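You operate a simulated robot arm through the tools that you are given. There is no shell and no other tool. Be economical: measure what you need, move in short steps, check, and stop when the job is done.

You run a simulated two-armed robot. Do the job below in one go: nothing can be reset, and whatever is moved stays where it is left.

JOB
Pick up the orange cup with one hand, pass it to the other hand and put it on the shelf under the press bench. Set down upright: orange cup.

The check looks at the end state, three seconds after you hand in, the way a careful person would. Anything else that was tipped, shoved, dropped, spilled or broken makes it a failure.

ROBOT AND FRAMES
Two 7-joint arms with two-finger grippers on one trunk, on a base that drives. Base frame: it is fixed to the floor where the robot stands at the start and does not move with it; the origin is under the middle of the robot, x ahead of it, y to its left, z up; the surface under the hand at the start is at about z = 948. Units: mm, rad, N and s.
The left shoulder is at the start at [78, 151, 963], the right one opposite. With the tool pointing down near the work surface each hand reaches from about 100 to 740 mm from the robot's upright axis, wherever it stands, measured 20 degrees to its own side. Places, roughly: shelf under the press bench [1800, 300, 300]. Payload 2.54 kg a hand.
Tool frame (each hand has its own): the origin (TCP) lies between the finger pads and is the grasp point; the fingertips stand 30 mm ahead of it; z points along the fingers, y is the line along which they close. Largest opening 116 mm; the body of the gripper starts 95 mm behind the TCP.
Orientation is told as [roll, pitch, yaw] about the base's x, y, z axes, in that order, counted from this pose: with the fingers straight down and closing along the base's y, the tool's x points along the base's -x, its y along +y and its z along -z.

CONTROLS
- The arms move only by the tool move_arm. It takes "left_moves", "right_moves" or both (then of equal length, played together; a hand with none holds still); each is a list of rows, each a list of 2 entries, a list of its own where there are three numbers: the shift along the tool's x, y, z in mm, then the turn, a rotation vector about the tool's x, y, z in rad. In form: [[[x, y, z], [ax, ay, az]], ...]. A call has 1 to 20 rows; each row is the pose to reach, as a shift and turn from the pose commanded when the call began, along the tool's axes at that moment. "left_hand" and "right_hand" are, for a hand that has rows, the opening, from 0 (shut) to 1 (fully open), set as the call begins (left out, the last holds). A row lasts 0.2 s, in which the tool goes at most 50 mm and 0.15 rad; a call with a longer step from one row to the next is refused whole, and so is a gripper value outside its range. A pose out of reach is approached as far as the arm can. The call stops where the force on the tool passes 40 N (or 10 N more than at its start, if that is more) or the arm is blocked; 0.2 s more then pass. Each finger travels about 72 mm/s and halts on what it meets, pressing with about 40 N; the grip force reading is that of the motor and also rises with nothing between the fingers. The clock runs only during rows and for 0.2 s after the last one: add rows that repeat a pose to give the fingers time. It gives the time, the measured TCP pose, the force on the tool (base axes), the opening and the grip force at its end, in the units of the frame above (readings bear some noise), with the torque about the TCP (base axes, N m) and any sound that the robot's microphone picked up.
- Cameras (640 x 400 px; columns grow to the right, rows downward): "scene" is now at [150.3, -26.1, 1136.2]; the picture's right is [-0.31, -0.95, 0.00], its down [0.07, -0.02, -1.00] and it looks along [0.95, -0.31, 0.07] (base axes); focal length 258 px, centre (320, 200). "left" rides on the left gripper at [69, 15, -122] in its tool frame; the picture's right is [-0.21, 0.98, 0.00], its down [-0.83, -0.18, -0.53] and it looks along [-0.52, -0.11, 0.85] (tool axes); focal length 251 px, centre (320, 200). "right" rides on the right gripper at [69, -15, -122] in its tool frame; the picture's right is [0.21, 0.98, 0.00], its down [-0.83, 0.18, -0.53] and it looks along [-0.52, 0.11, 0.85] (tool axes); focal length 251 px, centre (320, 200). There is no depth. A picture from a camera that has moved, and an enlarged one, comes with that camera's place and axes in the base frame and with its lens. The place of the scene camera against the robot may be out by one fixed shift of up to 12 mm in any direction.
- get_image(camera): a new picture of that camera. It takes no simulated time.
- slide_trunk(by): slides the trunk up (or, below 0, down) by that many mm; the arms and the scene camera ride with it, the base frame stays. It gives what a move gives, with no picture.
- drive_base(legs): drives the robot by 1 to 6 legs, each [ahead, left, turn to the left] in mm, mm and rad, along the robot's own axes; the way and the turn of a leg run together, so that a leg with both is an arc; at most 1500 mm and 3.142 rad a leg. The arms and the cameras ride along, it lands a little off, and it stops where it bumps. It gives what a move gives.
- turn_head(pan, tilt): turns the head with the scene camera to pan (to the left, within 1.396 rad either way) and tilt (down, from -0.506 to 1.204), counted from straight ahead of the robot. It gives what a move gives.
- enlarge(camera, box): a new picture of the part [left, top, right, bottom] of that camera's present view, enlarged. It takes no simulated time.
- hand_in(): hands the job in; it is judged then, once.

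Work in short steps. Places have to be worked out from the pictures, the camera data and where the tool is seen: move nearer, look again, correct. Check each grasp and each placing, and mend what went wrong. You have 120 turns and 92 pictures in all, those below and enlarged ones among them. Open the grippers and draw the arms clear of the work before you hand the job in, unless the task says otherwise; then end with one line.

The tools are called after "Call:" as name(argument=value, ...) on one line, values as JSON. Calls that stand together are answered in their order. move_arm: Moves the arms, as the interface text tells. Its arguments: {"type":"object","properties":{"left_moves":{"type":"array"},"left_hand":{"type":"number"},"right_moves":{"type":"array"},"right_hand":{"type":"number"}},"required":[]} The other tools are called the same way: slide_trunk (by) slides the trunk up or down; drive_base (legs) drives the base; turn_head (pan, tilt) turns the head that bears the scene camera; get_image (camera) takes a picture; enlarge (camera, box) takes an enlarged picture of a part of a camera's view; hand_in () hands the job in.

At the start:

```text
time_s: 0.0
left_position: [477.4, 60.6, 1149.0]
left_tool_rot: [0.002, -0.002, 0.0]
left_force: [-0.4, 0.0, -0.1]
left_torque: [-0.02, 0.02, -0.02]
left_finger_gap: 115.9
left_grasp_force: 0.0
right_position: [380.9, -376.2, 1219.6]
right_tool_rot: [-0.001, -0.001, 0.0]
right_force: [0.5, -0.2, 0.4]
right_torque: [0.0, 0.02, -0.03]
right_finger_gap: 116.0
right_grasp_force: 0.0
trunk travel left (down, up): [-200.0, 89.0]
robot x, y, heading: [0.8, -0.8, -0.0]
head pan, tilt: [-0.314, -0.073]
```

scene: 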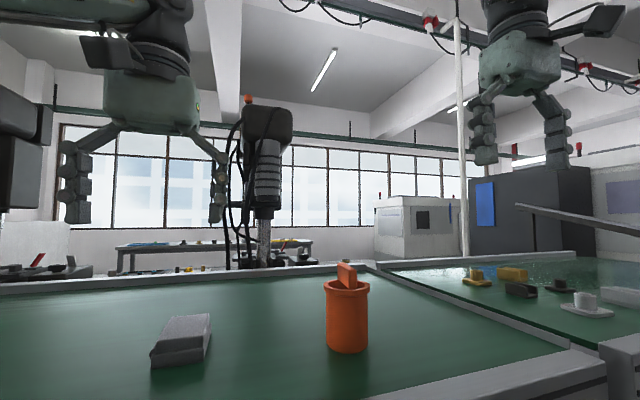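
right: 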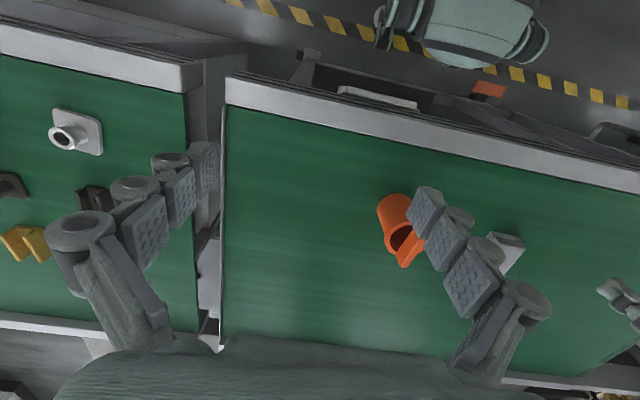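
left: 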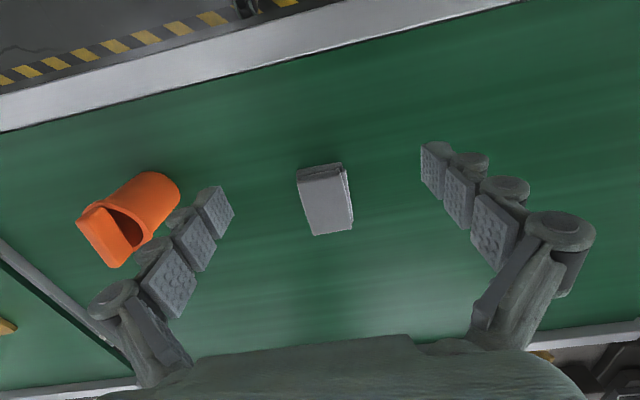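

I'll look closer at the cup first, and get a view toward the press bench.

Call:
enlarge(camera="scene", box=[240, 230, 440, 370])

Call:
enlarge(camera="left", box=[60, 150, 260, 290])

Call:
turn_head(pan=0.2, tilt=0.25)

Call:
get_image(camera="scene")

```text
2.86 times, centred on (340, 300) of scene
camera zoom: at [150.3, -26.1, 1136.2], right [-0.31, -0.95, 0.0], down [0.07, -0.02, -1.0], along [0.95, -0.31, 0.07], focal length 737 px, centre (263, -86)
```

zoom: 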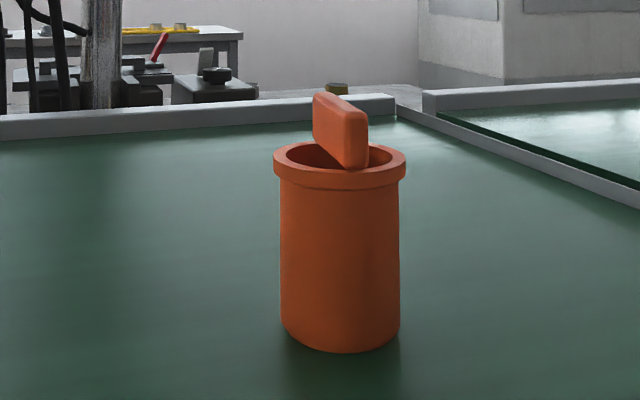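

```text
2.86 times, centred on (160, 220) of left
camera zoom: at [408.4, 75.6, 1270.5], right [0.21, 0.98, 0.0], down [0.83, -0.18, 0.54], along [0.52, -0.11, -0.84], focal length 718 px, centre (777, 143)
```

zoom: 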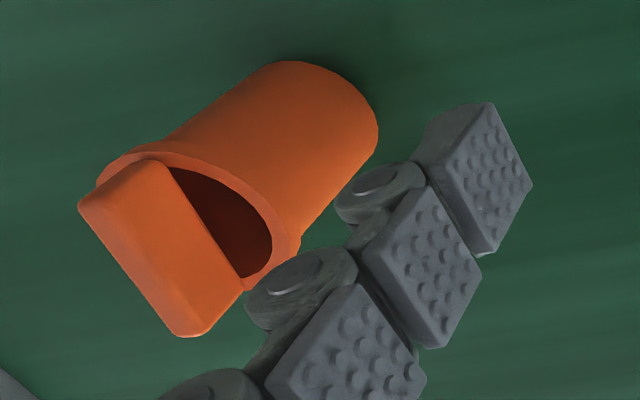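

```text
time_s: 0.9
left_position: [477.9, 61.0, 1150.3]
left_tool_rot: [0.0, -0.002, 0.001]
left_force: [-0.1, 0.4, -0.3]
left_torque: [-0.02, 0.02, 0.02]
left_finger_gap: 115.9
left_grasp_force: 0.0
right_position: [381.7, -375.9, 1217.6]
right_tool_rot: [0.001, 0.004, 0.0]
right_force: [-0.8, 0.0, 1.2]
right_torque: [0.01, 0.0, 0.0]
right_finger_gap: 115.9
right_grasp_force: 0.1
trunk travel left (down, up): [-200.0, 89.0]
robot x, y, heading: [-0.4, -0.6, -0.002]
head pan, tilt: [0.201, 0.25]
```

```text
86 pictures are left
camera scene: at [154.3, -17.0, 1131.5], right [-0.2, -0.98, 0.0], down [0.02, 0.0, -1.0], along [0.98, -0.2, 0.02], focal length 258 px, centre (320, 200)
```

scene: 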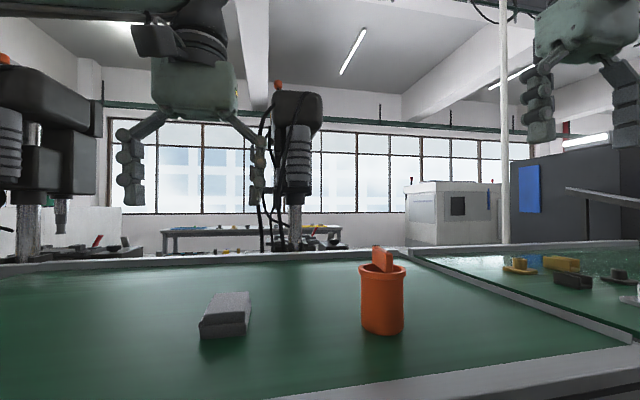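

The head seems still to have been settling; I look again.

Call:
get_image(camera="scene")

```text
85 pictures are left
camera scene: at [154.3, -17.0, 1131.5], right [-0.2, -0.98, 0.0], down [0.02, 0.0, -1.0], along [0.98, -0.2, 0.02], focal length 258 px, centre (320, 200)
```

scene: 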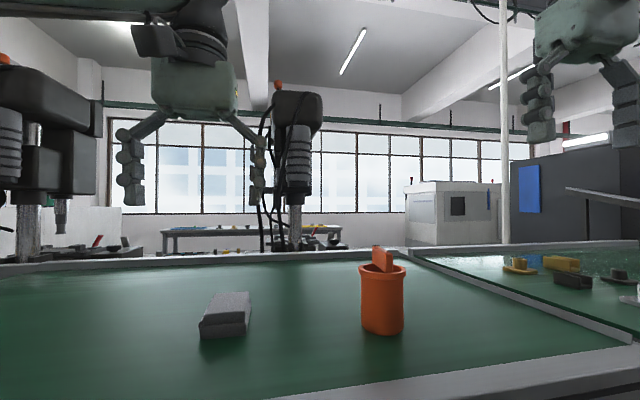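

The head is on its way; I repeat the command to let it settle.

Call:
turn_head(pan=0.2, tilt=0.25)

Call:
get_image(camera="scene")

```text
time_s: 1.5
left_position: [478.2, 62.6, 1149.5]
left_tool_rot: [0.001, -0.003, 0.001]
left_force: [0.0, -0.3, 0.2]
left_torque: [0.02, 0.02, 0.0]
left_finger_gap: 116.0
left_grasp_force: 0.1
right_position: [381.7, -376.0, 1218.6]
right_tool_rot: [0.0, 0.003, 0.0]
right_force: [0.9, 0.4, -0.3]
right_torque: [-0.01, 0.0, 0.01]
right_finger_gap: 116.0
right_grasp_force: 0.0
trunk travel left (down, up): [-200.0, 89.0]
robot x, y, heading: [0.6, -1.6, 0.001]
head pan, tilt: [0.201, 0.25]
```

```text
84 pictures are left
camera scene: at [154.2, -16.7, 1131.7], right [-0.2, -0.98, 0.0], down [0.02, 0.0, -1.0], along [0.98, -0.2, 0.02], focal length 258 px, centre (320, 200)
```

scene: 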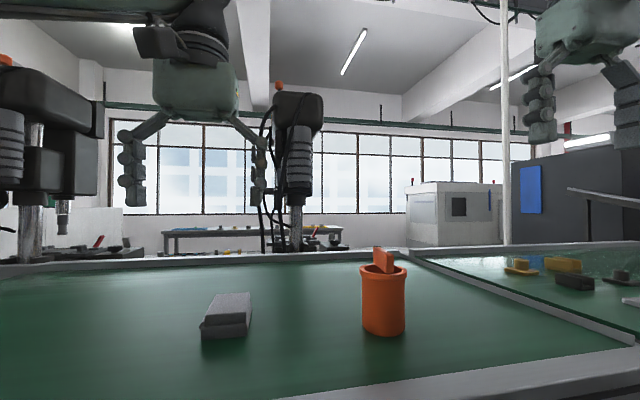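

The head settled at about pan -0.2 and tilt -0.02, short of the command. I try a different command to see how it responds.

Call:
turn_head(pan=0.6, tilt=0.6)

Call:
get_image(camera="scene")

```text
time_s: 2.4
left_position: [477.6, 60.2, 1149.8]
left_tool_rot: [0.0, -0.002, 0.0]
left_force: [0.9, 0.0, -0.5]
left_torque: [0.0, 0.0, 0.0]
left_finger_gap: 115.9
left_grasp_force: 0.1
right_position: [380.9, -376.1, 1218.5]
right_tool_rot: [0.0, 0.004, 0.0]
right_force: [0.0, 0.1, 0.1]
right_torque: [0.02, 0.0, 0.0]
right_finger_gap: 116.1
right_grasp_force: 0.1
trunk travel left (down, up): [-200.0, 89.0]
robot x, y, heading: [-1.4, 0.2, 0.003]
head pan, tilt: [0.6, 0.6]
```

```text
83 pictures are left
camera scene: at [154.2, -16.3, 1132.0], right [-0.19, -0.98, 0.0], down [0.03, -0.01, -1.0], along [0.98, -0.19, 0.03], focal length 258 px, centre (320, 200)
```

scene: 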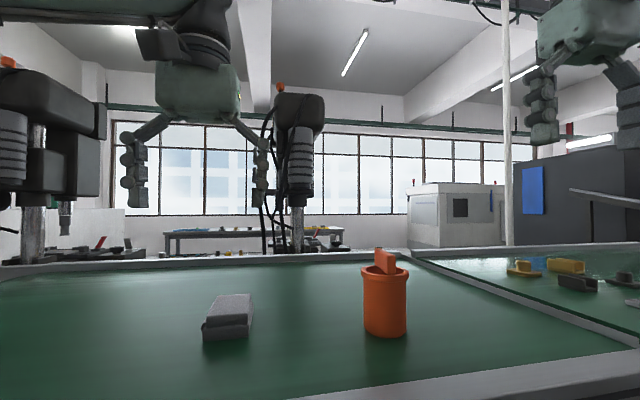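

The head barely answers, so I'll treat it as fixed and use hands and base for views. I judge the cup axis to be near [530, -194], about 63 mm wide and 90 mm tall plus a tab. I'll move the right hand above it and the left hand aside.

Call:
move_arm(right_moves=[[[-25, 30, 6], [0, 0, 0]], [[-50, 60, 12], [0, 0, 0]], [[-75, 90, 18], [0, 0, 0]], [[-100, 121, 24], [0, 0, 0]], [[-125, 152, 30], [0, 0, 0]], [[-149, 182, 35], [0, 0, 0]], [[-149, 182, 35], [0, 0, 0]], [[-149, 182, 35], [0, 0, 0]]], left_moves=[[[0, 20, 0], [0, 0, 0]], [[0, 40, 0], [0, 0, 0]], [[0, 60, 0], [0, 0, 0]], [[0, 80, 0], [0, 0, 0]], [[0, 100, 0], [0, 0, 0]], [[0, 120, 0], [0, 0, 0]], [[0, 120, 0], [0, 0, 0]], [[0, 120, 0], [0, 0, 0]]], right_hand=1)

Call:
get_image(camera="right")

Call:
get_image(camera="scene")

```text
time_s: 4.2
left_position: [478.1, 181.0, 1149.8]
left_tool_rot: [-0.001, -0.002, -0.001]
left_force: [-0.2, -0.4, -0.3]
left_torque: [-0.02, 0.02, 0.0]
left_finger_gap: 115.9
left_grasp_force: 0.0
right_position: [528.9, -193.7, 1185.2]
right_tool_rot: [0.001, -0.002, -0.001]
right_force: [0.1, 1.1, -0.3]
right_torque: [0.0, 0.03, -0.01]
right_finger_gap: 116.0
right_grasp_force: 0.1
trunk travel left (down, up): [-200.0, 89.0]
robot x, y, heading: [-2.0, 0.1, -0.001]
head pan, tilt: [0.6, 0.6]
```

```text
82 pictures are left
camera right: at [460.2, -209.2, 1307.2], right [-0.22, 0.98, 0.0], down [0.82, 0.18, 0.54], along [0.52, 0.11, -0.84], focal length 251 px, centre (320, 200)
```

right: 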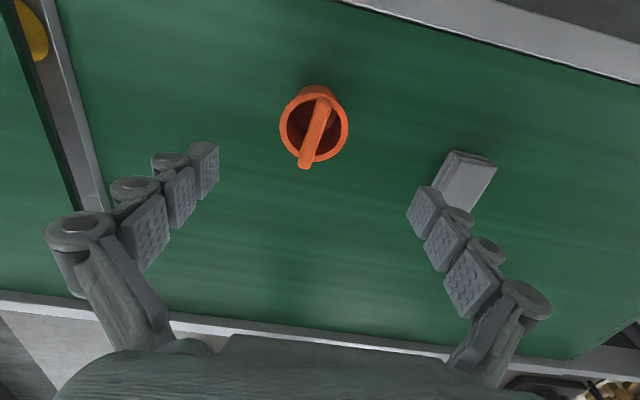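

```text
81 pictures are left
camera scene: at [139.8, 51.0, 1074.6], right [0.56, -0.83, 0.0], down [-0.47, -0.32, -0.83], along [0.68, 0.47, -0.56], focal length 258 px, centre (320, 200)
```

scene: 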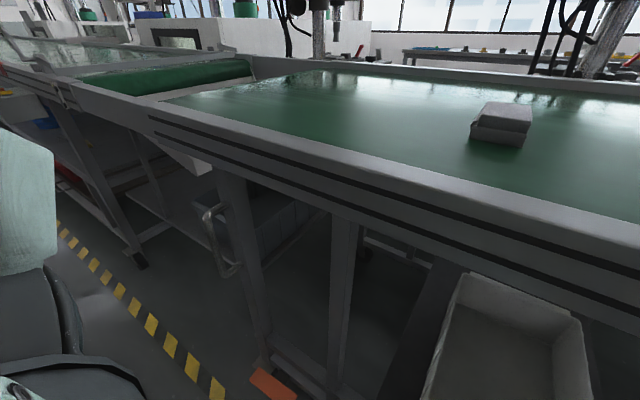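

The right camera puts the rim centre near [535.5, -200] and the tab runs along base x, so closing along y is clear of it. I correct and go down partway.

Call:
move_arm(right_moves=[[[-6.6, -6.5, 20], [0, 0, 0]], [[-6.6, -6.5, 55], [0, 0, 0]], [[-6.6, -6.5, 85], [0, 0, 0]], [[-6.6, -6.5, 110], [0, 0, 0]], [[-6.6, -6.5, 110], [0, 0, 0]]])

Call:
get_image(camera="right")

Call:
turn_head(pan=-0.35, tilt=0.2)

```text
time_s: 5.4
left_position: [478.8, 180.3, 1149.9]
left_tool_rot: [0.001, -0.002, -0.001]
left_force: [0.2, 0.3, 0.0]
left_torque: [-0.04, -0.01, 0.03]
left_finger_gap: 116.2
left_grasp_force: 0.0
right_position: [540.6, -210.6, 1064.0]
right_tool_rot: [0.026, 0.028, -0.013]
right_force: [0.1, 0.0, 0.0]
right_torque: [0.03, 0.01, 0.02]
right_finger_gap: 115.6
right_grasp_force: 0.0
trunk travel left (down, up): [-200.0, 89.0]
robot x, y, heading: [-3.9, -1.1, 0.003]
head pan, tilt: [0.6, 0.6]
```

```text
80 pictures are left
camera right: at [474.2, -227.9, 1186.4], right [-0.2, 0.98, 0.03], down [0.84, 0.16, 0.52], along [0.5, 0.13, -0.86], focal length 251 px, centre (320, 200)
```

right: 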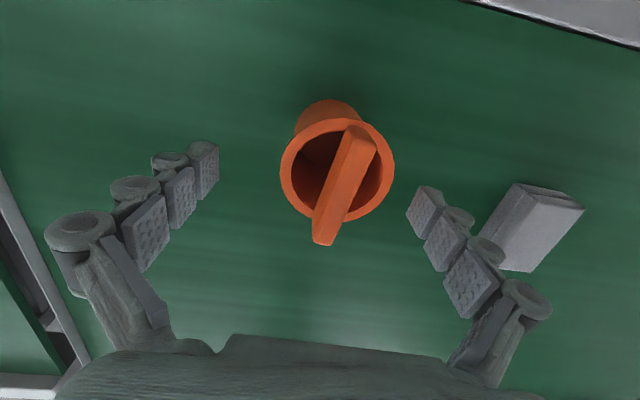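

```text
time_s: 6.6
left_position: [477.8, 181.9, 1150.0]
left_tool_rot: [0.001, -0.001, 0.001]
left_force: [-0.1, -0.1, 0.1]
left_torque: [-0.03, -0.03, 0.02]
left_finger_gap: 115.9
left_grasp_force: 0.1
right_position: [538.3, -210.3, 1069.2]
right_tool_rot: [0.025, 0.015, -0.011]
right_force: [-0.6, -0.4, 0.3]
right_torque: [-0.02, 0.02, -0.01]
right_finger_gap: 115.8
right_grasp_force: 0.1
trunk travel left (down, up): [-200.0, 89.0]
robot x, y, heading: [2.1, 3.8, 0.001]
head pan, tilt: [-0.351, 0.201]
```

The cup measures the same: rim centre about [536.5, -199.5]. The hand reads 10 mm to the right of what I commanded and slightly tilted, so I'll nudge it and see if it responds.

Call:
move_arm(right_moves=[[[0, 5, 0], [0, 0, 0]], [[0, 10, 0], [0, 0, 0]], [[0, 10, 0], [0, 0, 0]], [[0, 10, 0], [0, 0, 0]]])

Call:
get_image(camera="scene")

```text
time_s: 7.6
left_position: [476.7, 180.8, 1148.8]
left_tool_rot: [0.001, -0.002, -0.001]
left_force: [-0.7, 0.3, 0.3]
left_torque: [0.0, -0.03, -0.01]
left_finger_gap: 116.2
left_grasp_force: 0.1
right_position: [541.9, -202.8, 1075.1]
right_tool_rot: [0.021, 0.009, -0.009]
right_force: [-0.2, -0.1, -0.3]
right_torque: [-0.01, -0.02, -0.02]
right_finger_gap: 115.9
right_grasp_force: 0.0
right hand out of reach, approached as far as the arm can: row 1, 2, 3, 4
trunk travel left (down, up): [-200.0, 89.0]
robot x, y, heading: [-2.4, 0.1, -0.002]
head pan, tilt: [-0.351, 0.201]
```

```text
79 pictures are left
camera scene: at [127.8, 71.6, 1106.0], right [0.76, -0.66, 0.0], down [-0.17, -0.19, -0.97], along [0.63, 0.73, -0.25], focal length 258 px, centre (320, 200)
```

scene: 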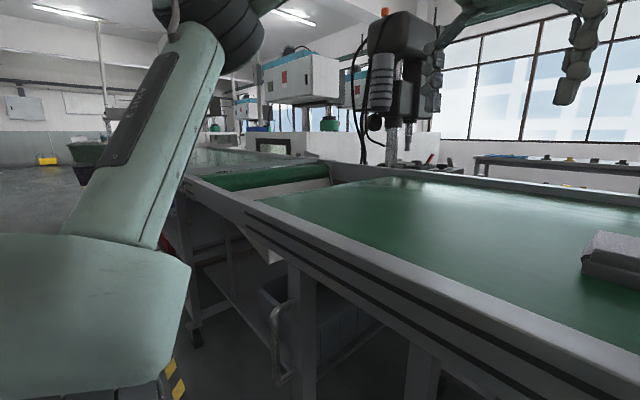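

The hand is now within 3 to 5 mm but reports out of reach. I'll go down in small steps and see whether it tracks better near the table.

Call:
move_arm(right_moves=[[[4, 3, 8], [0, 0, 0]], [[4, 3, 16], [0, 0, 0]], [[4, 3, 16], [0, 0, 0]]])

Call:
get_image(camera="scene")

```text
time_s: 8.4
left_position: [477.8, 181.7, 1150.0]
left_tool_rot: [0.0, -0.001, 0.002]
left_force: [0.6, 0.3, 0.3]
left_torque: [0.03, -0.06, 0.0]
left_finger_gap: 116.1
left_grasp_force: 0.1
right_position: [544.1, -206.5, 1065.7]
right_tool_rot: [0.013, 0.004, -0.005]
right_force: [0.0, -0.4, -0.6]
right_torque: [-0.02, 0.0, 0.0]
right_finger_gap: 116.0
right_grasp_force: 0.1
right hand out of reach, approached as far as the arm can: row 1, 2, 3
trunk travel left (down, up): [-200.0, 89.0]
robot x, y, heading: [2.3, -0.9, -0.003]
head pan, tilt: [-0.351, 0.201]
```

```text
78 pictures are left
camera scene: at [126.4, 72.8, 1105.8], right [0.77, -0.64, 0.0], down [-0.16, -0.2, -0.97], along [0.62, 0.74, -0.26], focal length 258 px, centre (320, 200)
```

scene: 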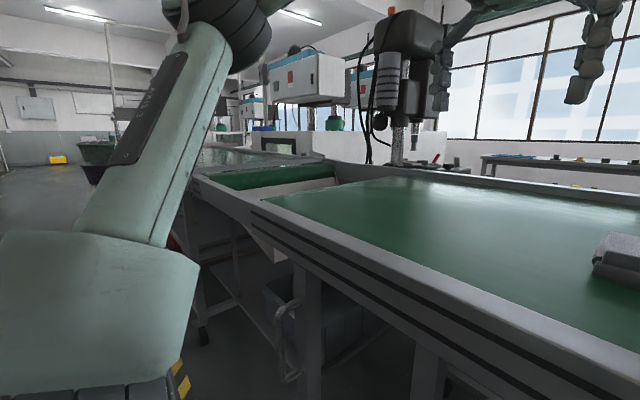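

The right arm hits some joint limit in this posture. I'll rise and try a natural outward yaw of the tool to get away from it.

Call:
move_arm(right_moves=[[[8, 6, -25], [0, 0, 0.1]], [[8, 6, -50], [0, 0, 0.2]], [[8, 6, -50], [0, 0, 0.3]], [[8, 6, -50], [0, 0, 0.3]]])

Call:
move_arm(right_moves=[[[0, 0, 20], [0, 0, 0]], [[0, 0, 40], [0, 0, 0]], [[0, 0, 40], [0, 0, 0]]])

```text
time_s: 9.4
left_position: [477.7, 180.6, 1149.9]
left_tool_rot: [-0.002, -0.002, 0.001]
left_force: [0.7, 0.5, -0.6]
left_torque: [0.03, -0.04, -0.01]
left_finger_gap: 116.0
left_grasp_force: 0.0
right_position: [536.8, -211.3, 1119.2]
right_tool_rot: [0.006, -0.001, -0.299]
right_force: [0.7, -0.2, -0.9]
right_torque: [0.01, -0.01, -0.02]
right_finger_gap: 115.9
right_grasp_force: 0.1
right hand out of reach, approached as far as the arm can: row 3, 4
trunk travel left (down, up): [-200.0, 89.0]
robot x, y, heading: [1.7, -1.3, -0.001]
head pan, tilt: [-0.351, 0.201]
```

```text
time_s: 10.2
left_position: [478.1, 179.6, 1149.7]
left_tool_rot: [0.0, -0.003, 0.001]
left_force: [0.0, 0.6, 0.1]
left_torque: [-0.01, 0.03, 0.03]
left_finger_gap: 115.8
left_grasp_force: 0.0
right_position: [537.1, -217.8, 1074.0]
right_tool_rot: [0.007, 0.014, -0.298]
right_force: [-0.1, 0.5, -0.6]
right_torque: [0.02, -0.01, 0.02]
right_finger_gap: 116.2
right_grasp_force: 0.1
right hand out of reach, approached as far as the arm can: row 2, 3
trunk travel left (down, up): [-200.0, 89.0]
robot x, y, heading: [-1.7, -0.5, 0.002]
head pan, tilt: [-0.351, 0.201]
```

Outward yaw makes it worse. I'll rise and yaw the other way.

Call:
move_arm(right_moves=[[[0, 0, -25], [0, 0, -0.1]], [[0, 0, -45], [0, 0, -0.2]], [[0, 0, -45], [0, 0, -0.3]], [[0, 0, -45], [0, 0, -0.4]], [[0, 0, -45], [0, 0, -0.5]], [[0, 0, -45], [0, 0, -0.6]], [[0, 0, -45], [0, 0, -0.6]]])

Call:
move_arm(right_moves=[[[0, 0, 20], [0, 0, 0]], [[0, 0, 40], [0, 0, 0]], [[0, 0, 40], [0, 0, 0]]])

Call:
get_image(camera="scene")

```text
time_s: 11.8
left_position: [477.6, 181.0, 1149.1]
left_tool_rot: [0.0, -0.003, 0.001]
left_force: [0.7, -0.2, -0.7]
left_torque: [0.02, 0.0, 0.01]
left_finger_gap: 115.9
left_grasp_force: 0.0
right_position: [537.7, -217.0, 1124.7]
right_tool_rot: [0.004, -0.002, 0.3]
right_force: [-0.2, 0.0, -0.4]
right_torque: [0.01, 0.01, 0.03]
right_finger_gap: 116.0
right_grasp_force: 0.0
trunk travel left (down, up): [-200.0, 89.0]
robot x, y, heading: [-0.3, -2.5, 0.004]
head pan, tilt: [-0.351, 0.201]
```

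```text
time_s: 12.6
left_position: [477.3, 182.0, 1149.7]
left_tool_rot: [0.001, -0.001, 0.0]
left_force: [0.5, -0.2, 0.7]
left_torque: [0.03, 0.0, -0.01]
left_finger_gap: 115.9
left_grasp_force: 0.1
right_position: [538.0, -219.2, 1076.9]
right_tool_rot: [0.016, 0.01, 0.294]
right_force: [-0.3, 0.8, -0.5]
right_torque: [0.02, 0.01, 0.01]
right_finger_gap: 115.9
right_grasp_force: 0.0
trunk travel left (down, up): [-200.0, 89.0]
robot x, y, heading: [-0.5, 3.2, -0.006]
head pan, tilt: [-0.351, 0.201]
```

```text
77 pictures are left
camera scene: at [132.0, 66.1, 1119.7], right [0.7, -0.71, 0.0], down [-0.08, -0.08, -0.99], along [0.71, 0.7, -0.11], focal length 258 px, centre (320, 200)
```

scene: 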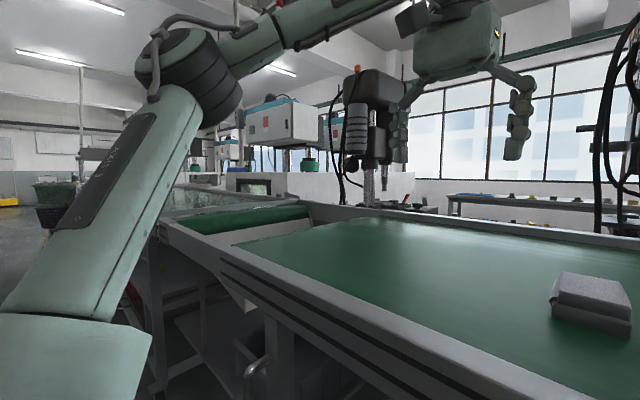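

That yaw clears the reach limit. Now I centre on the cup (need about +20 mm in y) staying above the tab-clearance height, and look.

Call:
move_arm(right_moves=[[[-2, 10, 0], [0, 0, 0]], [[-4.4, 19.3, 0], [0, 0, 0]], [[-4.4, 19.3, 0], [0, 0, 0]], [[-4.4, 19.3, 0], [0, 0, 0]]])

Call:
get_image(camera="right")

```text
time_s: 13.6
left_position: [477.8, 180.9, 1149.7]
left_tool_rot: [0.001, -0.002, -0.001]
left_force: [-0.8, 0.6, 0.7]
left_torque: [0.0, 0.03, -0.01]
left_finger_gap: 115.8
left_grasp_force: 0.1
right_position: [538.3, -204.8, 1073.6]
right_tool_rot: [0.033, 0.022, 0.289]
right_force: [-0.4, -0.7, 0.0]
right_torque: [-0.02, -0.02, 0.02]
right_finger_gap: 116.0
right_grasp_force: 0.1
trunk travel left (down, up): [-200.0, 89.0]
robot x, y, heading: [-1.7, -0.4, 0.0]
head pan, tilt: [-0.351, 0.201]
```

```text
76 pictures are left
camera right: at [480.7, -242.0, 1196.4], right [-0.48, 0.88, 0.04], down [0.76, 0.39, 0.52], along [0.44, 0.28, -0.85], focal length 251 px, centre (320, 200)
```

right: 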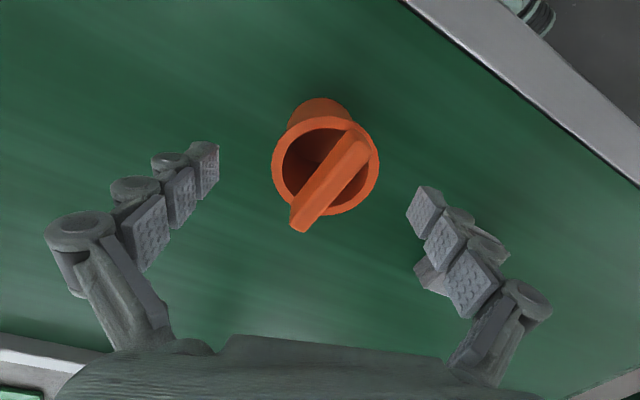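

The growing tilt together with the head refusing its pan suggests the head is pressing on the right upper arm. I send the head left to relieve it and read again.

Call:
turn_head(pan=1.0, tilt=0.2)

Call:
move_arm(right_moves=[[[0, 0, 0], [0, 0, 0]], [[0, 0, 0], [0, 0, 0]], [[0, 0, 0], [0, 0, 0]]])

Call:
get_image(camera="scene")

```text
time_s: 15.1
left_position: [477.1, 181.4, 1150.7]
left_tool_rot: [0.0, -0.002, 0.001]
left_force: [0.3, -0.1, 0.1]
left_torque: [-0.02, 0.02, -0.01]
left_finger_gap: 116.2
left_grasp_force: 0.1
right_position: [537.8, -196.8, 1077.6]
right_tool_rot: [0.011, 0.015, 0.299]
right_force: [0.7, 0.3, 0.1]
right_torque: [-0.01, 0.0, 0.02]
right_finger_gap: 115.8
right_grasp_force: 0.1
trunk travel left (down, up): [-200.0, 89.0]
robot x, y, heading: [1.1, 0.8, -0.002]
head pan, tilt: [1.0, 0.201]
```

```text
time_s: 15.9
left_position: [478.4, 180.7, 1150.8]
left_tool_rot: [-0.001, -0.003, 0.0]
left_force: [0.1, 0.8, 0.4]
left_torque: [0.0, -0.03, -0.01]
left_finger_gap: 115.8
left_grasp_force: 0.0
right_position: [536.1, -197.4, 1077.8]
right_tool_rot: [0.01, 0.014, 0.298]
right_force: [0.3, 0.0, 1.3]
right_torque: [-0.03, -0.02, 0.0]
right_finger_gap: 115.7
right_grasp_force: 0.1
trunk travel left (down, up): [-200.0, 89.0]
robot x, y, heading: [2.8, 1.7, -0.006]
head pan, tilt: [1.0, 0.201]
```

```text
75 pictures are left
camera scene: at [117.9, 74.1, 1132.3], right [0.82, -0.57, 0.0], down [0.02, 0.02, -1.0], along [0.57, 0.82, 0.03], focal length 258 px, centre (320, 200)
```

scene: 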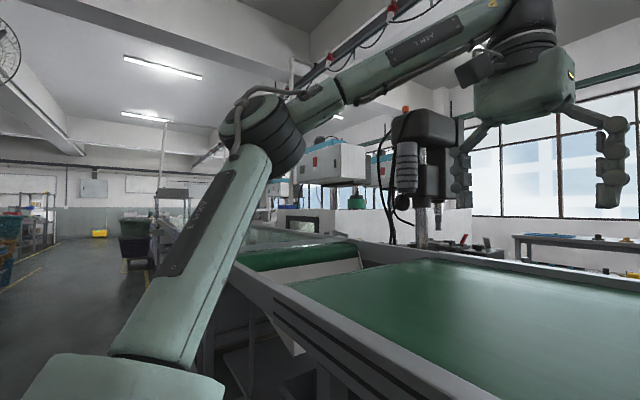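

Confirmed: with the head out of the way the hand tracks. I relieve it a bit further, then descend to grasp height with TCP at z about 1020.

Call:
turn_head(pan=1.25, tilt=-0.1)

Call:
move_arm(right_moves=[[[0, -2, 20], [0, 0, 0]], [[0, -2, 40], [0, 0, 0]], [[0, -2, 55], [0, 0, 0]], [[0, -2, 55], [0, 0, 0]]])

Call:
get_image(camera="right")

```text
time_s: 16.7
left_position: [478.5, 180.8, 1150.0]
left_tool_rot: [0.0, -0.001, 0.0]
left_force: [-0.6, 0.0, -0.8]
left_torque: [0.0, -0.02, -0.01]
left_finger_gap: 116.2
left_grasp_force: 0.1
right_position: [536.6, -195.6, 1084.8]
right_tool_rot: [0.002, 0.003, 0.301]
right_force: [0.4, 0.2, -0.4]
right_torque: [-0.01, -0.05, -0.01]
right_finger_gap: 116.1
right_grasp_force: 0.0
trunk travel left (down, up): [-200.0, 89.0]
robot x, y, heading: [0.6, 0.5, -0.002]
head pan, tilt: [1.25, -0.099]
```

```text
time_s: 17.7
left_position: [478.1, 179.7, 1149.4]
left_tool_rot: [0.001, -0.002, 0.0]
left_force: [-1.4, 0.1, -0.1]
left_torque: [0.01, 0.01, 0.01]
left_finger_gap: 115.9
left_grasp_force: 0.1
right_position: [546.9, -213.5, 1036.8]
right_tool_rot: [-0.001, 0.0, 0.301]
right_force: [0.0, -0.5, 0.3]
right_torque: [-0.01, -0.01, -0.01]
right_finger_gap: 116.0
right_grasp_force: 0.0
right hand out of reach, approached as far as the arm can: row 1, 2, 3, 4
trunk travel left (down, up): [-200.0, 89.0]
robot x, y, heading: [0.7, 0.6, -0.001]
head pan, tilt: [1.25, -0.099]
```

```text
74 pictures are left
camera right: at [486.5, -249.1, 1160.0], right [-0.49, 0.87, 0.0], down [0.74, 0.42, 0.53], along [0.46, 0.26, -0.85], focal length 251 px, centre (320, 200)
```

right: 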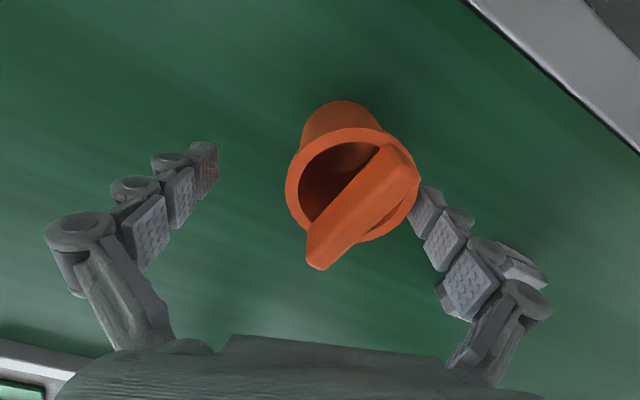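

The limit is real at this low height relative to the shoulder, so I'll rise and lower the trunk by 120 mm so that the arm works higher relative to its shoulder.

Call:
move_arm(right_moves=[[[0, 0, -45], [0, 0, 0]], [[0, 0, -90], [0, 0, 0]], [[0, 0, -135], [0, 0, 0]], [[0, 0, -175], [0, 0, 0]], [[0, 0, -185], [0, 0, 0]], [[0, 0, -185], [0, 0, 0]]], left_moves=[[[0, 0, -25], [0, 0, 0]], [[0, 0, -50], [0, 0, 0]], [[0, 0, -75], [0, 0, 0]], [[0, 0, -75], [0, 0, 0]], [[0, 0, -75], [0, 0, 0]], [[0, 0, -75], [0, 0, 0]]])

Call:
slide_trunk(by=-120)

Call:
get_image(camera="right")

```text
time_s: 19.1
left_position: [476.5, 180.1, 1216.6]
left_tool_rot: [-0.002, -0.006, 0.001]
left_force: [-0.1, -1.1, -0.1]
left_torque: [-0.02, 0.0, 0.01]
left_finger_gap: 116.2
left_grasp_force: 0.1
left hand out of reach, approached as far as the arm can: row 3, 4, 5, 6
right_position: [539.5, -215.6, 1191.5]
right_tool_rot: [-0.001, -0.003, 0.301]
right_force: [0.3, 0.3, -0.2]
right_torque: [0.0, 0.0, 0.02]
right_finger_gap: 116.0
right_grasp_force: 0.0
right hand out of reach, approached as far as the arm can: row 4, 5, 6
trunk travel left (down, up): [-200.0, 89.0]
robot x, y, heading: [1.4, -1.2, -0.001]
head pan, tilt: [1.25, -0.099]
```

```text
time_s: 20.6
left_position: [477.1, 180.3, 1095.7]
left_tool_rot: [-0.002, -0.006, 0.002]
left_force: [0.1, -0.5, -0.5]
left_torque: [0.0, 0.01, 0.02]
left_finger_gap: 116.1
left_grasp_force: 0.0
right_position: [539.2, -214.8, 1070.8]
right_tool_rot: [-0.001, -0.003, 0.302]
right_force: [-0.2, -0.7, 0.7]
right_torque: [0.02, -0.03, 0.0]
right_finger_gap: 116.1
right_grasp_force: 0.1
trunk travel left (down, up): [-80.0, 209.0]
robot x, y, heading: [-1.4, 2.3, -0.001]
head pan, tilt: [1.25, -0.099]
```

```text
73 pictures are left
camera right: at [477.1, -250.4, 1193.0], right [-0.49, 0.87, 0.0], down [0.73, 0.42, 0.54], along [0.47, 0.26, -0.84], focal length 251 px, centre (320, 200)
```

right: 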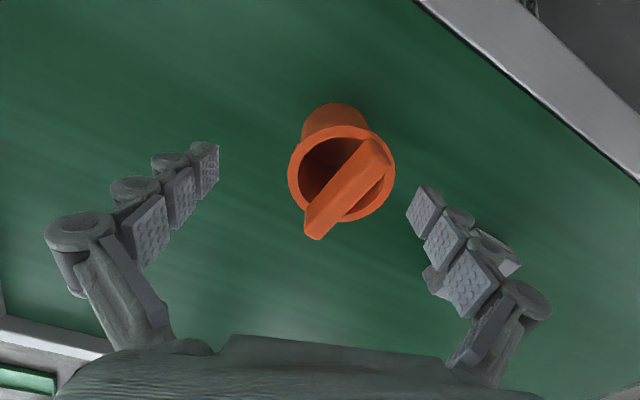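

Good margin now. Cup axis reads [537, -200]; I centre on it and then descend.

Call:
move_arm(right_moves=[[[-1, 7, 0], [0, 0, 0]], [[-2, 14.5, 0], [0, 0, 0]], [[-2, 14.5, 0], [0, 0, 0]], [[-2, 14.5, 10], [0, 0, 0]], [[-2, 14.5, 10], [0, 0, 0]]])

Call:
get_image(camera="right")

```text
time_s: 21.8
left_position: [477.6, 180.0, 1095.9]
left_tool_rot: [-0.003, -0.007, -0.001]
left_force: [0.5, -0.2, -0.2]
left_torque: [0.01, -0.02, -0.02]
left_finger_gap: 115.7
left_grasp_force: 0.2
right_position: [537.0, -201.3, 1060.5]
right_tool_rot: [0.0, -0.004, 0.3]
right_force: [0.3, 0.1, -0.9]
right_torque: [0.02, -0.01, -0.02]
right_finger_gap: 115.9
right_grasp_force: 0.0
trunk travel left (down, up): [-80.0, 209.0]
robot x, y, heading: [-0.5, -1.9, -0.003]
head pan, tilt: [1.25, -0.099]
```

```text
72 pictures are left
camera right: at [474.6, -236.1, 1182.8], right [-0.49, 0.87, 0.0], down [0.73, 0.42, 0.54], along [0.47, 0.26, -0.84], focal length 251 px, centre (320, 200)
```

right: 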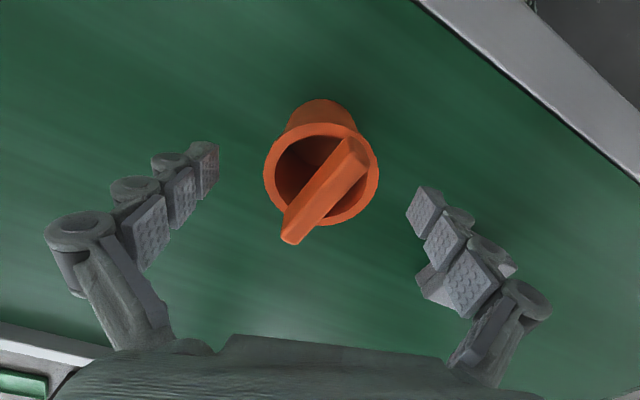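

The cup is centred between the fingers. I descend 38 mm to TCP z of about 1022.

Call:
move_arm(right_moves=[[[-1, 0, 15], [0, 0, 0]], [[-1, 0, 30], [0, 0, 0]], [[-1, 0, 38], [0, 0, 0]], [[-1, 0, 38], [0, 0, 0]]])

Call:
get_image(camera="right")

```text
time_s: 22.8
left_position: [476.4, 180.0, 1095.4]
left_tool_rot: [-0.001, -0.007, 0.001]
left_force: [-0.6, 0.2, -0.1]
left_torque: [-0.03, 0.03, 0.01]
left_finger_gap: 115.9
left_grasp_force: 0.1
right_position: [537.9, -200.9, 1021.9]
right_tool_rot: [-0.002, -0.003, 0.3]
right_force: [0.3, 0.6, 0.1]
right_torque: [-0.02, -0.04, -0.02]
right_finger_gap: 116.0
right_grasp_force: 0.1
trunk travel left (down, up): [-80.0, 209.0]
robot x, y, heading: [1.8, 2.8, -0.003]
head pan, tilt: [1.25, -0.099]
```

```text
71 pictures are left
camera right: at [476.0, -235.6, 1144.7], right [-0.49, 0.87, 0.0], down [0.73, 0.42, 0.54], along [0.47, 0.26, -0.84], focal length 251 px, centre (320, 200)
```

right: 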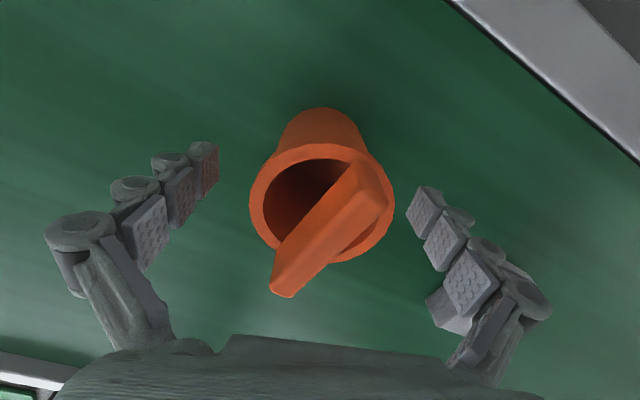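

Well placed around the cup. I close the right hand.

Call:
move_arm(right_moves=[[[0, 0, 0], [0, 0, 0]], [[0, 0, 0], [0, 0, 0]], [[0, 0, 0], [0, 0, 0]], [[0, 0, 0], [0, 0, 0]], [[0, 0, 0], [0, 0, 0]]], right_hand=0)

Call:
get_image(camera="right")

```text
time_s: 24.0
left_position: [476.6, 180.0, 1095.7]
left_tool_rot: [-0.001, -0.004, 0.0]
left_force: [-0.2, 0.3, 0.3]
left_torque: [0.0, 0.03, 0.04]
left_finger_gap: 116.0
left_grasp_force: 0.0
right_position: [538.0, -201.1, 1022.7]
right_tool_rot: [-0.001, -0.005, 0.299]
right_force: [0.0, 0.7, 2.7]
right_torque: [0.18, 0.0, -0.02]
right_finger_gap: 70.0
right_grasp_force: 40.0
trunk travel left (down, up): [-80.0, 209.0]
robot x, y, heading: [-1.3, 0.6, -0.001]
head pan, tilt: [1.25, -0.099]
```

```text
70 pictures are left
camera right: at [475.8, -235.5, 1145.2], right [-0.49, 0.87, 0.0], down [0.73, 0.42, 0.54], along [0.47, 0.26, -0.84], focal length 251 px, centre (320, 200)
```

right: 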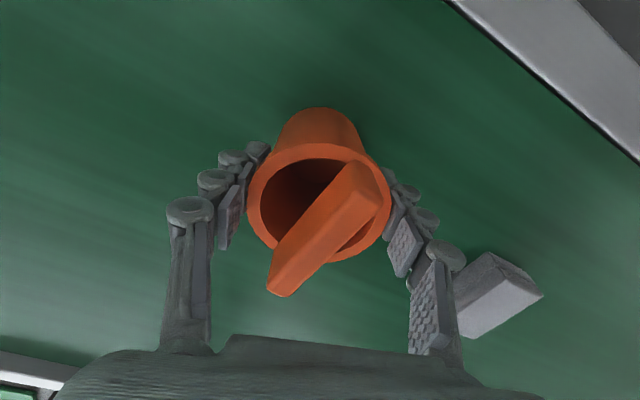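

Grip holds at 70 mm on the lip, 40 N. I lift 45 mm and check.

Call:
move_arm(right_moves=[[[0, 0, -10], [0, 0, 0]], [[0, 0, -25], [0, 0, 0]], [[0, 0, -40], [0, 0, 0]], [[0, 0, -45], [0, 0, 0]], [[0, 0, -45], [0, 0, 0]]])

Call:
slide_trunk(by=100)

Call:
get_image(camera="right")

Call:
get_image(camera="left")

```text
time_s: 25.2
left_position: [475.6, 179.4, 1096.3]
left_tool_rot: [-0.004, -0.005, 0.0]
left_force: [-0.6, -1.3, -0.3]
left_torque: [-0.01, 0.0, 0.0]
left_finger_gap: 116.1
left_grasp_force: 0.0
right_position: [537.7, -200.7, 1068.1]
right_tool_rot: [-0.001, -0.003, 0.301]
right_force: [0.9, 0.0, -0.5]
right_torque: [0.02, 0.02, 0.04]
right_finger_gap: 69.7
right_grasp_force: 39.9
trunk travel left (down, up): [-80.0, 209.0]
robot x, y, heading: [1.6, 1.2, -0.002]
head pan, tilt: [1.25, -0.099]
```

```text
time_s: 26.6
left_position: [477.2, 181.0, 1196.8]
left_tool_rot: [-0.001, -0.004, 0.0]
left_force: [-0.1, 0.9, -0.2]
left_torque: [0.03, -0.04, 0.01]
left_finger_gap: 115.9
left_grasp_force: 0.0
right_position: [537.3, -201.4, 1167.6]
right_tool_rot: [-0.002, -0.003, 0.299]
right_force: [0.8, 0.4, -1.7]
right_torque: [-0.01, 0.02, -0.02]
right_finger_gap: 69.5
right_grasp_force: 39.9
trunk travel left (down, up): [-180.0, 109.0]
robot x, y, heading: [-1.2, -0.0, 0.003]
head pan, tilt: [1.25, -0.099]
```

```text
69 pictures are left
camera right: at [476.0, -235.9, 1289.6], right [-0.49, 0.87, 0.0], down [0.73, 0.42, 0.54], along [0.47, 0.26, -0.84], focal length 251 px, centre (320, 200)
```

right: 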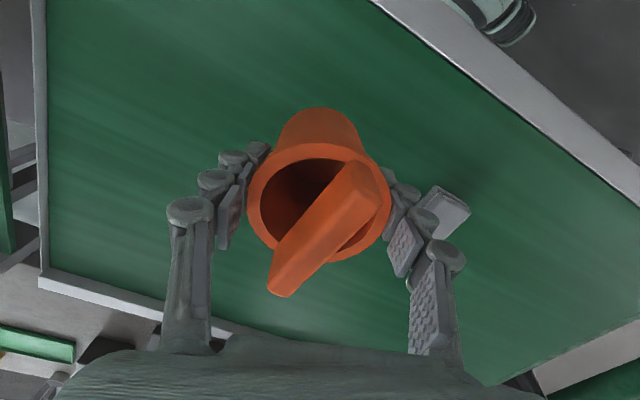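

```text
68 pictures are left
camera left: at [407.9, 194.9, 1316.6], right [0.21, 0.98, 0.0], down [0.82, -0.18, 0.54], along [0.53, -0.12, -0.84], focal length 251 px, centre (320, 200)
```

left: 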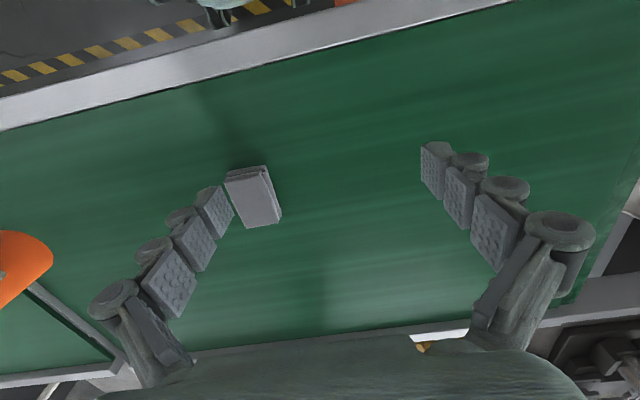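

The cup is held firmly upright. Now I survey for a route to the press bench, starting with the view to the left.

Call:
get_image(camera="scene")

```text
67 pictures are left
camera scene: at [94.3, 83.7, 1118.4], right [0.95, -0.32, 0.0], down [0.03, 0.09, -1.0], along [0.31, 0.94, 0.1], focal length 258 px, centre (320, 200)
```

scene: 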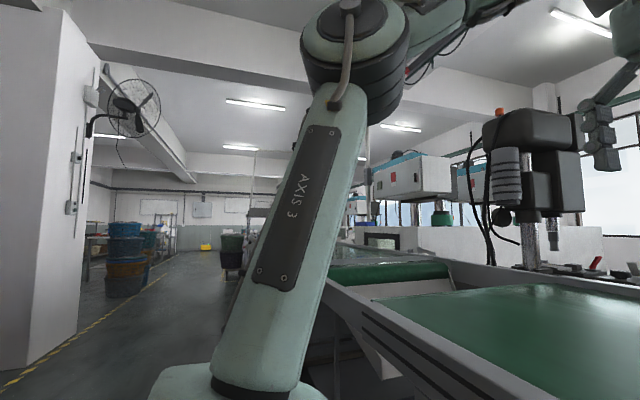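

I back away 350 mm (the aisle behind looks about 1.3 m deep) to see around the tables.

Call:
drive_base(legs=[[-350, 0, 0]])

Call:
turn_head(pan=0.55, tilt=0.1)

Call:
get_image(camera="scene")

Call:
get_image(camera="right")

```text
time_s: 28.8
left_position: [127.6, 180.4, 1196.4]
left_tool_rot: [-0.001, -0.005, 0.003]
left_force: [-0.4, 0.3, -0.2]
left_torque: [0.03, -0.02, -0.02]
left_finger_gap: 116.0
left_grasp_force: 0.0
right_position: [187.5, -201.6, 1168.2]
right_tool_rot: [-0.002, -0.004, 0.299]
right_force: [-0.6, -0.6, -0.3]
right_torque: [0.02, -0.01, 0.01]
right_finger_gap: 69.6
right_grasp_force: 39.8
trunk travel left (down, up): [-180.0, 109.0]
robot x, y, heading: [-348.3, -0.4, 0.001]
head pan, tilt: [1.25, -0.099]
```

```text
time_s: 29.9
left_position: [128.2, 181.4, 1196.0]
left_tool_rot: [-0.001, -0.002, 0.003]
left_force: [0.6, 0.3, 0.1]
left_torque: [0.0, 0.0, -0.02]
left_finger_gap: 116.0
left_grasp_force: 0.0
right_position: [188.1, -199.6, 1168.1]
right_tool_rot: [-0.002, -0.002, 0.299]
right_force: [-0.3, -0.1, -1.3]
right_torque: [0.05, 0.0, -0.02]
right_finger_gap: 69.5
right_grasp_force: 39.6
trunk travel left (down, up): [-180.0, 109.0]
robot x, y, heading: [-350.0, 1.5, -0.004]
head pan, tilt: [0.55, 0.099]
```

```text
66 pictures are left
camera scene: at [-204.4, 49.2, 1100.6], right [0.52, -0.85, 0.0], down [-0.08, -0.05, -1.0], along [0.85, 0.52, -0.1], focal length 258 px, centre (320, 200)
```

scene: 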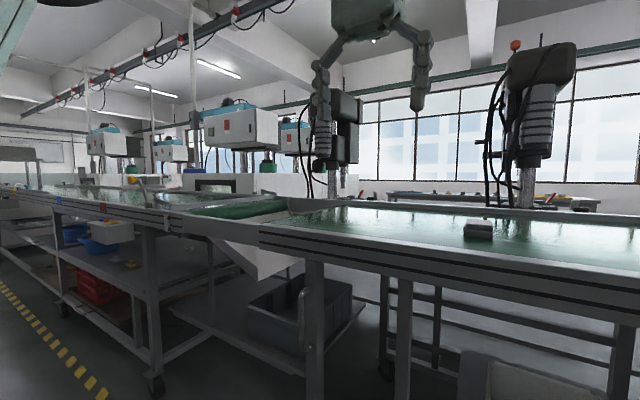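

```text
65 pictures are left
camera right: at [126.4, -235.7, 1289.8], right [-0.49, 0.87, 0.0], down [0.73, 0.42, 0.54], along [0.47, 0.26, -0.84], focal length 251 px, centre (320, 200)
```

right: 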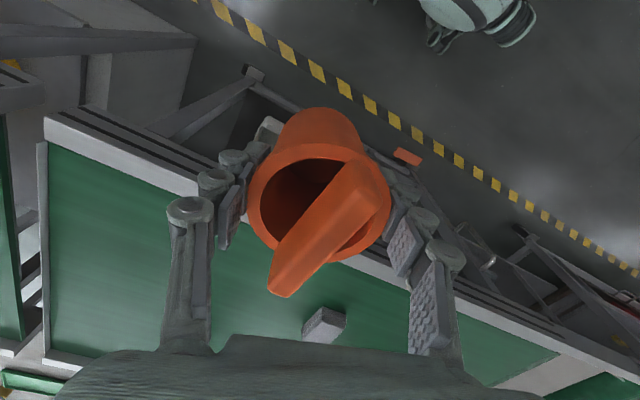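

I look straight ahead and to the right too.

Call:
turn_head(pan=0.0, tilt=0.05)

Call:
get_image(camera="scene")

Call:
turn_head(pan=-0.7, tilt=0.05)

Call:
get_image(camera="scene")

```text
time_s: 30.9
left_position: [127.7, 180.4, 1195.0]
left_tool_rot: [-0.001, -0.004, 0.001]
left_force: [0.2, -1.1, -0.3]
left_torque: [-0.01, 0.04, 0.02]
left_finger_gap: 116.1
left_grasp_force: 0.1
right_position: [188.9, -199.8, 1168.3]
right_tool_rot: [-0.002, -0.003, 0.3]
right_force: [0.5, -0.3, -1.0]
right_torque: [-0.02, 0.03, -0.06]
right_finger_gap: 69.5
right_grasp_force: 39.9
trunk travel left (down, up): [-180.0, 109.0]
robot x, y, heading: [-348.4, 1.6, 0.004]
head pan, tilt: [0.0, 0.051]
```

```text
64 pictures are left
camera scene: at [-191.7, 1.1, 1105.1], right [0.0, -1.0, 0.0], down [-0.05, 0.0, -1.0], along [1.0, 0.0, -0.05], focal length 258 px, centre (320, 200)
```

scene: 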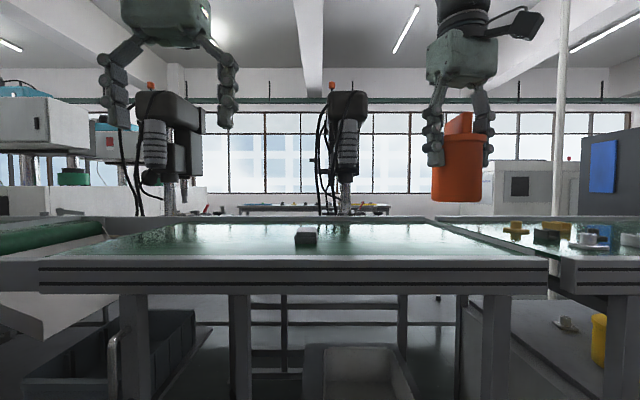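

```text
time_s: 31.9
left_position: [127.4, 180.6, 1195.7]
left_tool_rot: [-0.004, -0.004, 0.001]
left_force: [-0.4, -0.5, 0.5]
left_torque: [0.01, 0.0, -0.01]
left_finger_gap: 116.2
left_grasp_force: 0.1
right_position: [188.5, -200.1, 1168.7]
right_tool_rot: [-0.001, -0.005, 0.299]
right_force: [0.8, -0.5, -1.4]
right_torque: [0.0, 0.02, 0.0]
right_finger_gap: 69.4
right_grasp_force: 39.9
trunk travel left (down, up): [-180.0, 109.0]
robot x, y, heading: [-352.8, 3.2, -0.002]
head pan, tilt: [-0.7, 0.051]
```

```text
63 pictures are left
camera scene: at [-213.0, -57.6, 1105.1], right [-0.64, -0.77, 0.0], down [-0.04, 0.03, -1.0], along [0.76, -0.64, -0.05], focal length 258 px, centre (320, 200)
```

scene: 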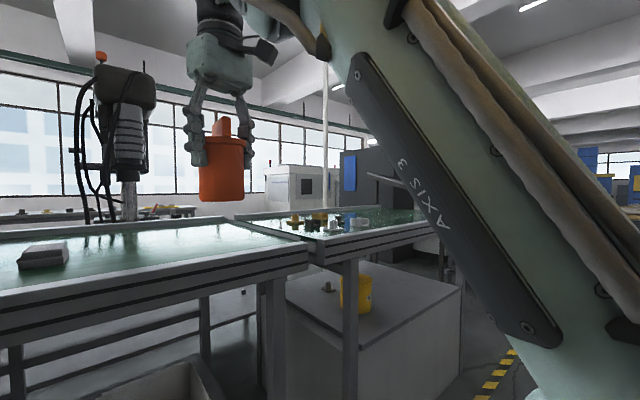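

The long table line blocks the left, while the right table looks short. I turn the base right to look for the way around that end.

Call:
drive_base(legs=[[0, 0, -0.9]])

Call:
turn_head(pan=0.0, tilt=0.1)

Call:
get_image(camera="scene")

```text
time_s: 34.7
left_position: [88.4, -261.0, 1195.3]
left_tool_rot: [-0.002, -0.006, -0.897]
left_force: [0.4, 0.1, 0.1]
left_torque: [0.01, -0.02, -0.02]
left_finger_gap: 115.9
left_grasp_force: 0.0
right_position: [-171.1, -545.0, 1167.2]
right_tool_rot: [-0.004, -0.005, -0.597]
right_force: [-0.1, 0.0, -0.2]
right_torque: [0.02, 0.02, 0.0]
right_finger_gap: 69.2
right_grasp_force: 39.7
trunk travel left (down, up): [-180.0, 109.0]
robot x, y, heading: [-348.4, 2.7, -0.898]
head pan, tilt: [-0.7, 0.051]
```

```text
time_s: 35.8
left_position: [89.7, -260.0, 1195.5]
left_tool_rot: [-0.003, -0.005, -0.898]
left_force: [0.2, 0.4, -0.5]
left_torque: [0.05, 0.02, 0.02]
left_finger_gap: 115.9
left_grasp_force: 0.0
right_position: [-169.3, -546.0, 1169.0]
right_tool_rot: [-0.003, -0.003, -0.596]
right_force: [0.0, 0.3, -0.7]
right_torque: [0.02, -0.01, -0.04]
right_finger_gap: 69.2
right_grasp_force: 40.3
trunk travel left (down, up): [-180.0, 109.0]
robot x, y, heading: [-350.9, 2.6, -0.897]
head pan, tilt: [0.0, 0.099]
```

```text
62 pictures are left
camera scene: at [-251.1, -124.2, 1100.6], right [-0.78, -0.62, 0.0], down [-0.06, 0.08, -1.0], along [0.62, -0.78, -0.1], focal length 258 px, centre (320, 200)
```

scene: 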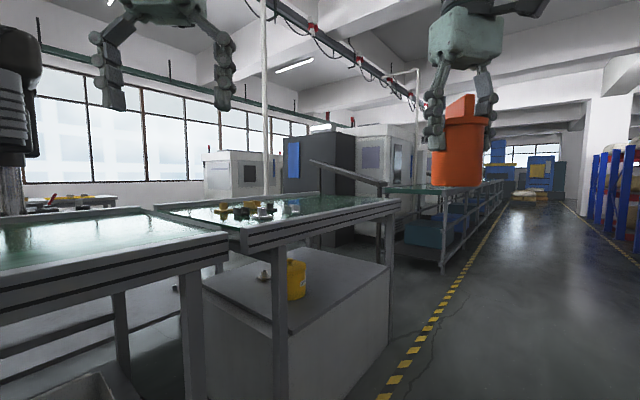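

There is a gap of about 1.6 m between the right table's end (y about -1630) and the next bench (y about -3250). I drive down the aisle to y about -2400 and face +x to inspect the gap.

Call:
drive_base(legs=[[0, 0, -0.674], [1300, 0, 0], [1100, 0, 0], [0, 0, 1.571]])

Call:
get_image(camera="scene")

```text
time_s: 53.4
left_position: [131.4, -2247.5, 1195.4]
left_tool_rot: [-0.002, -0.004, -0.019]
left_force: [0.4, 0.0, -0.4]
left_torque: [-0.01, 0.0, 0.02]
left_finger_gap: 116.1
left_grasp_force: 0.0
right_position: [184.2, -2629.6, 1168.0]
right_tool_rot: [-0.003, -0.004, 0.279]
right_force: [0.1, -0.6, -0.2]
right_torque: [0.01, -0.03, 0.0]
right_finger_gap: 68.6
right_grasp_force: 40.5
trunk travel left (down, up): [-180.0, 109.0]
robot x, y, heading: [-351.1, -2416.6, -0.027]
head pan, tilt: [0.0, 0.099]
```

```text
61 pictures are left
camera scene: at [-190.5, -2418.9, 1100.6], right [-0.02, -1.0, 0.0], down [-0.1, 0.0, -0.99], along [0.99, -0.02, -0.1], focal length 258 px, centre (320, 200)
```

scene: 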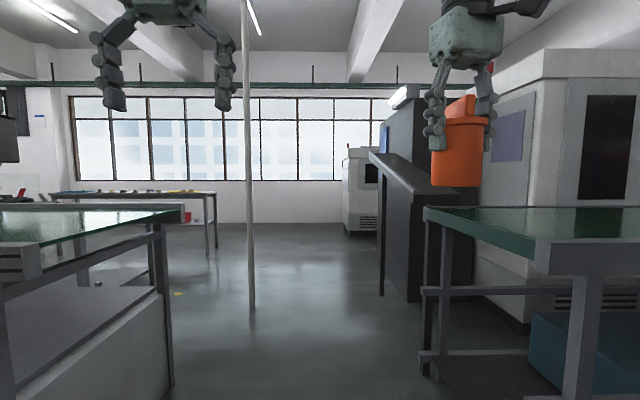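

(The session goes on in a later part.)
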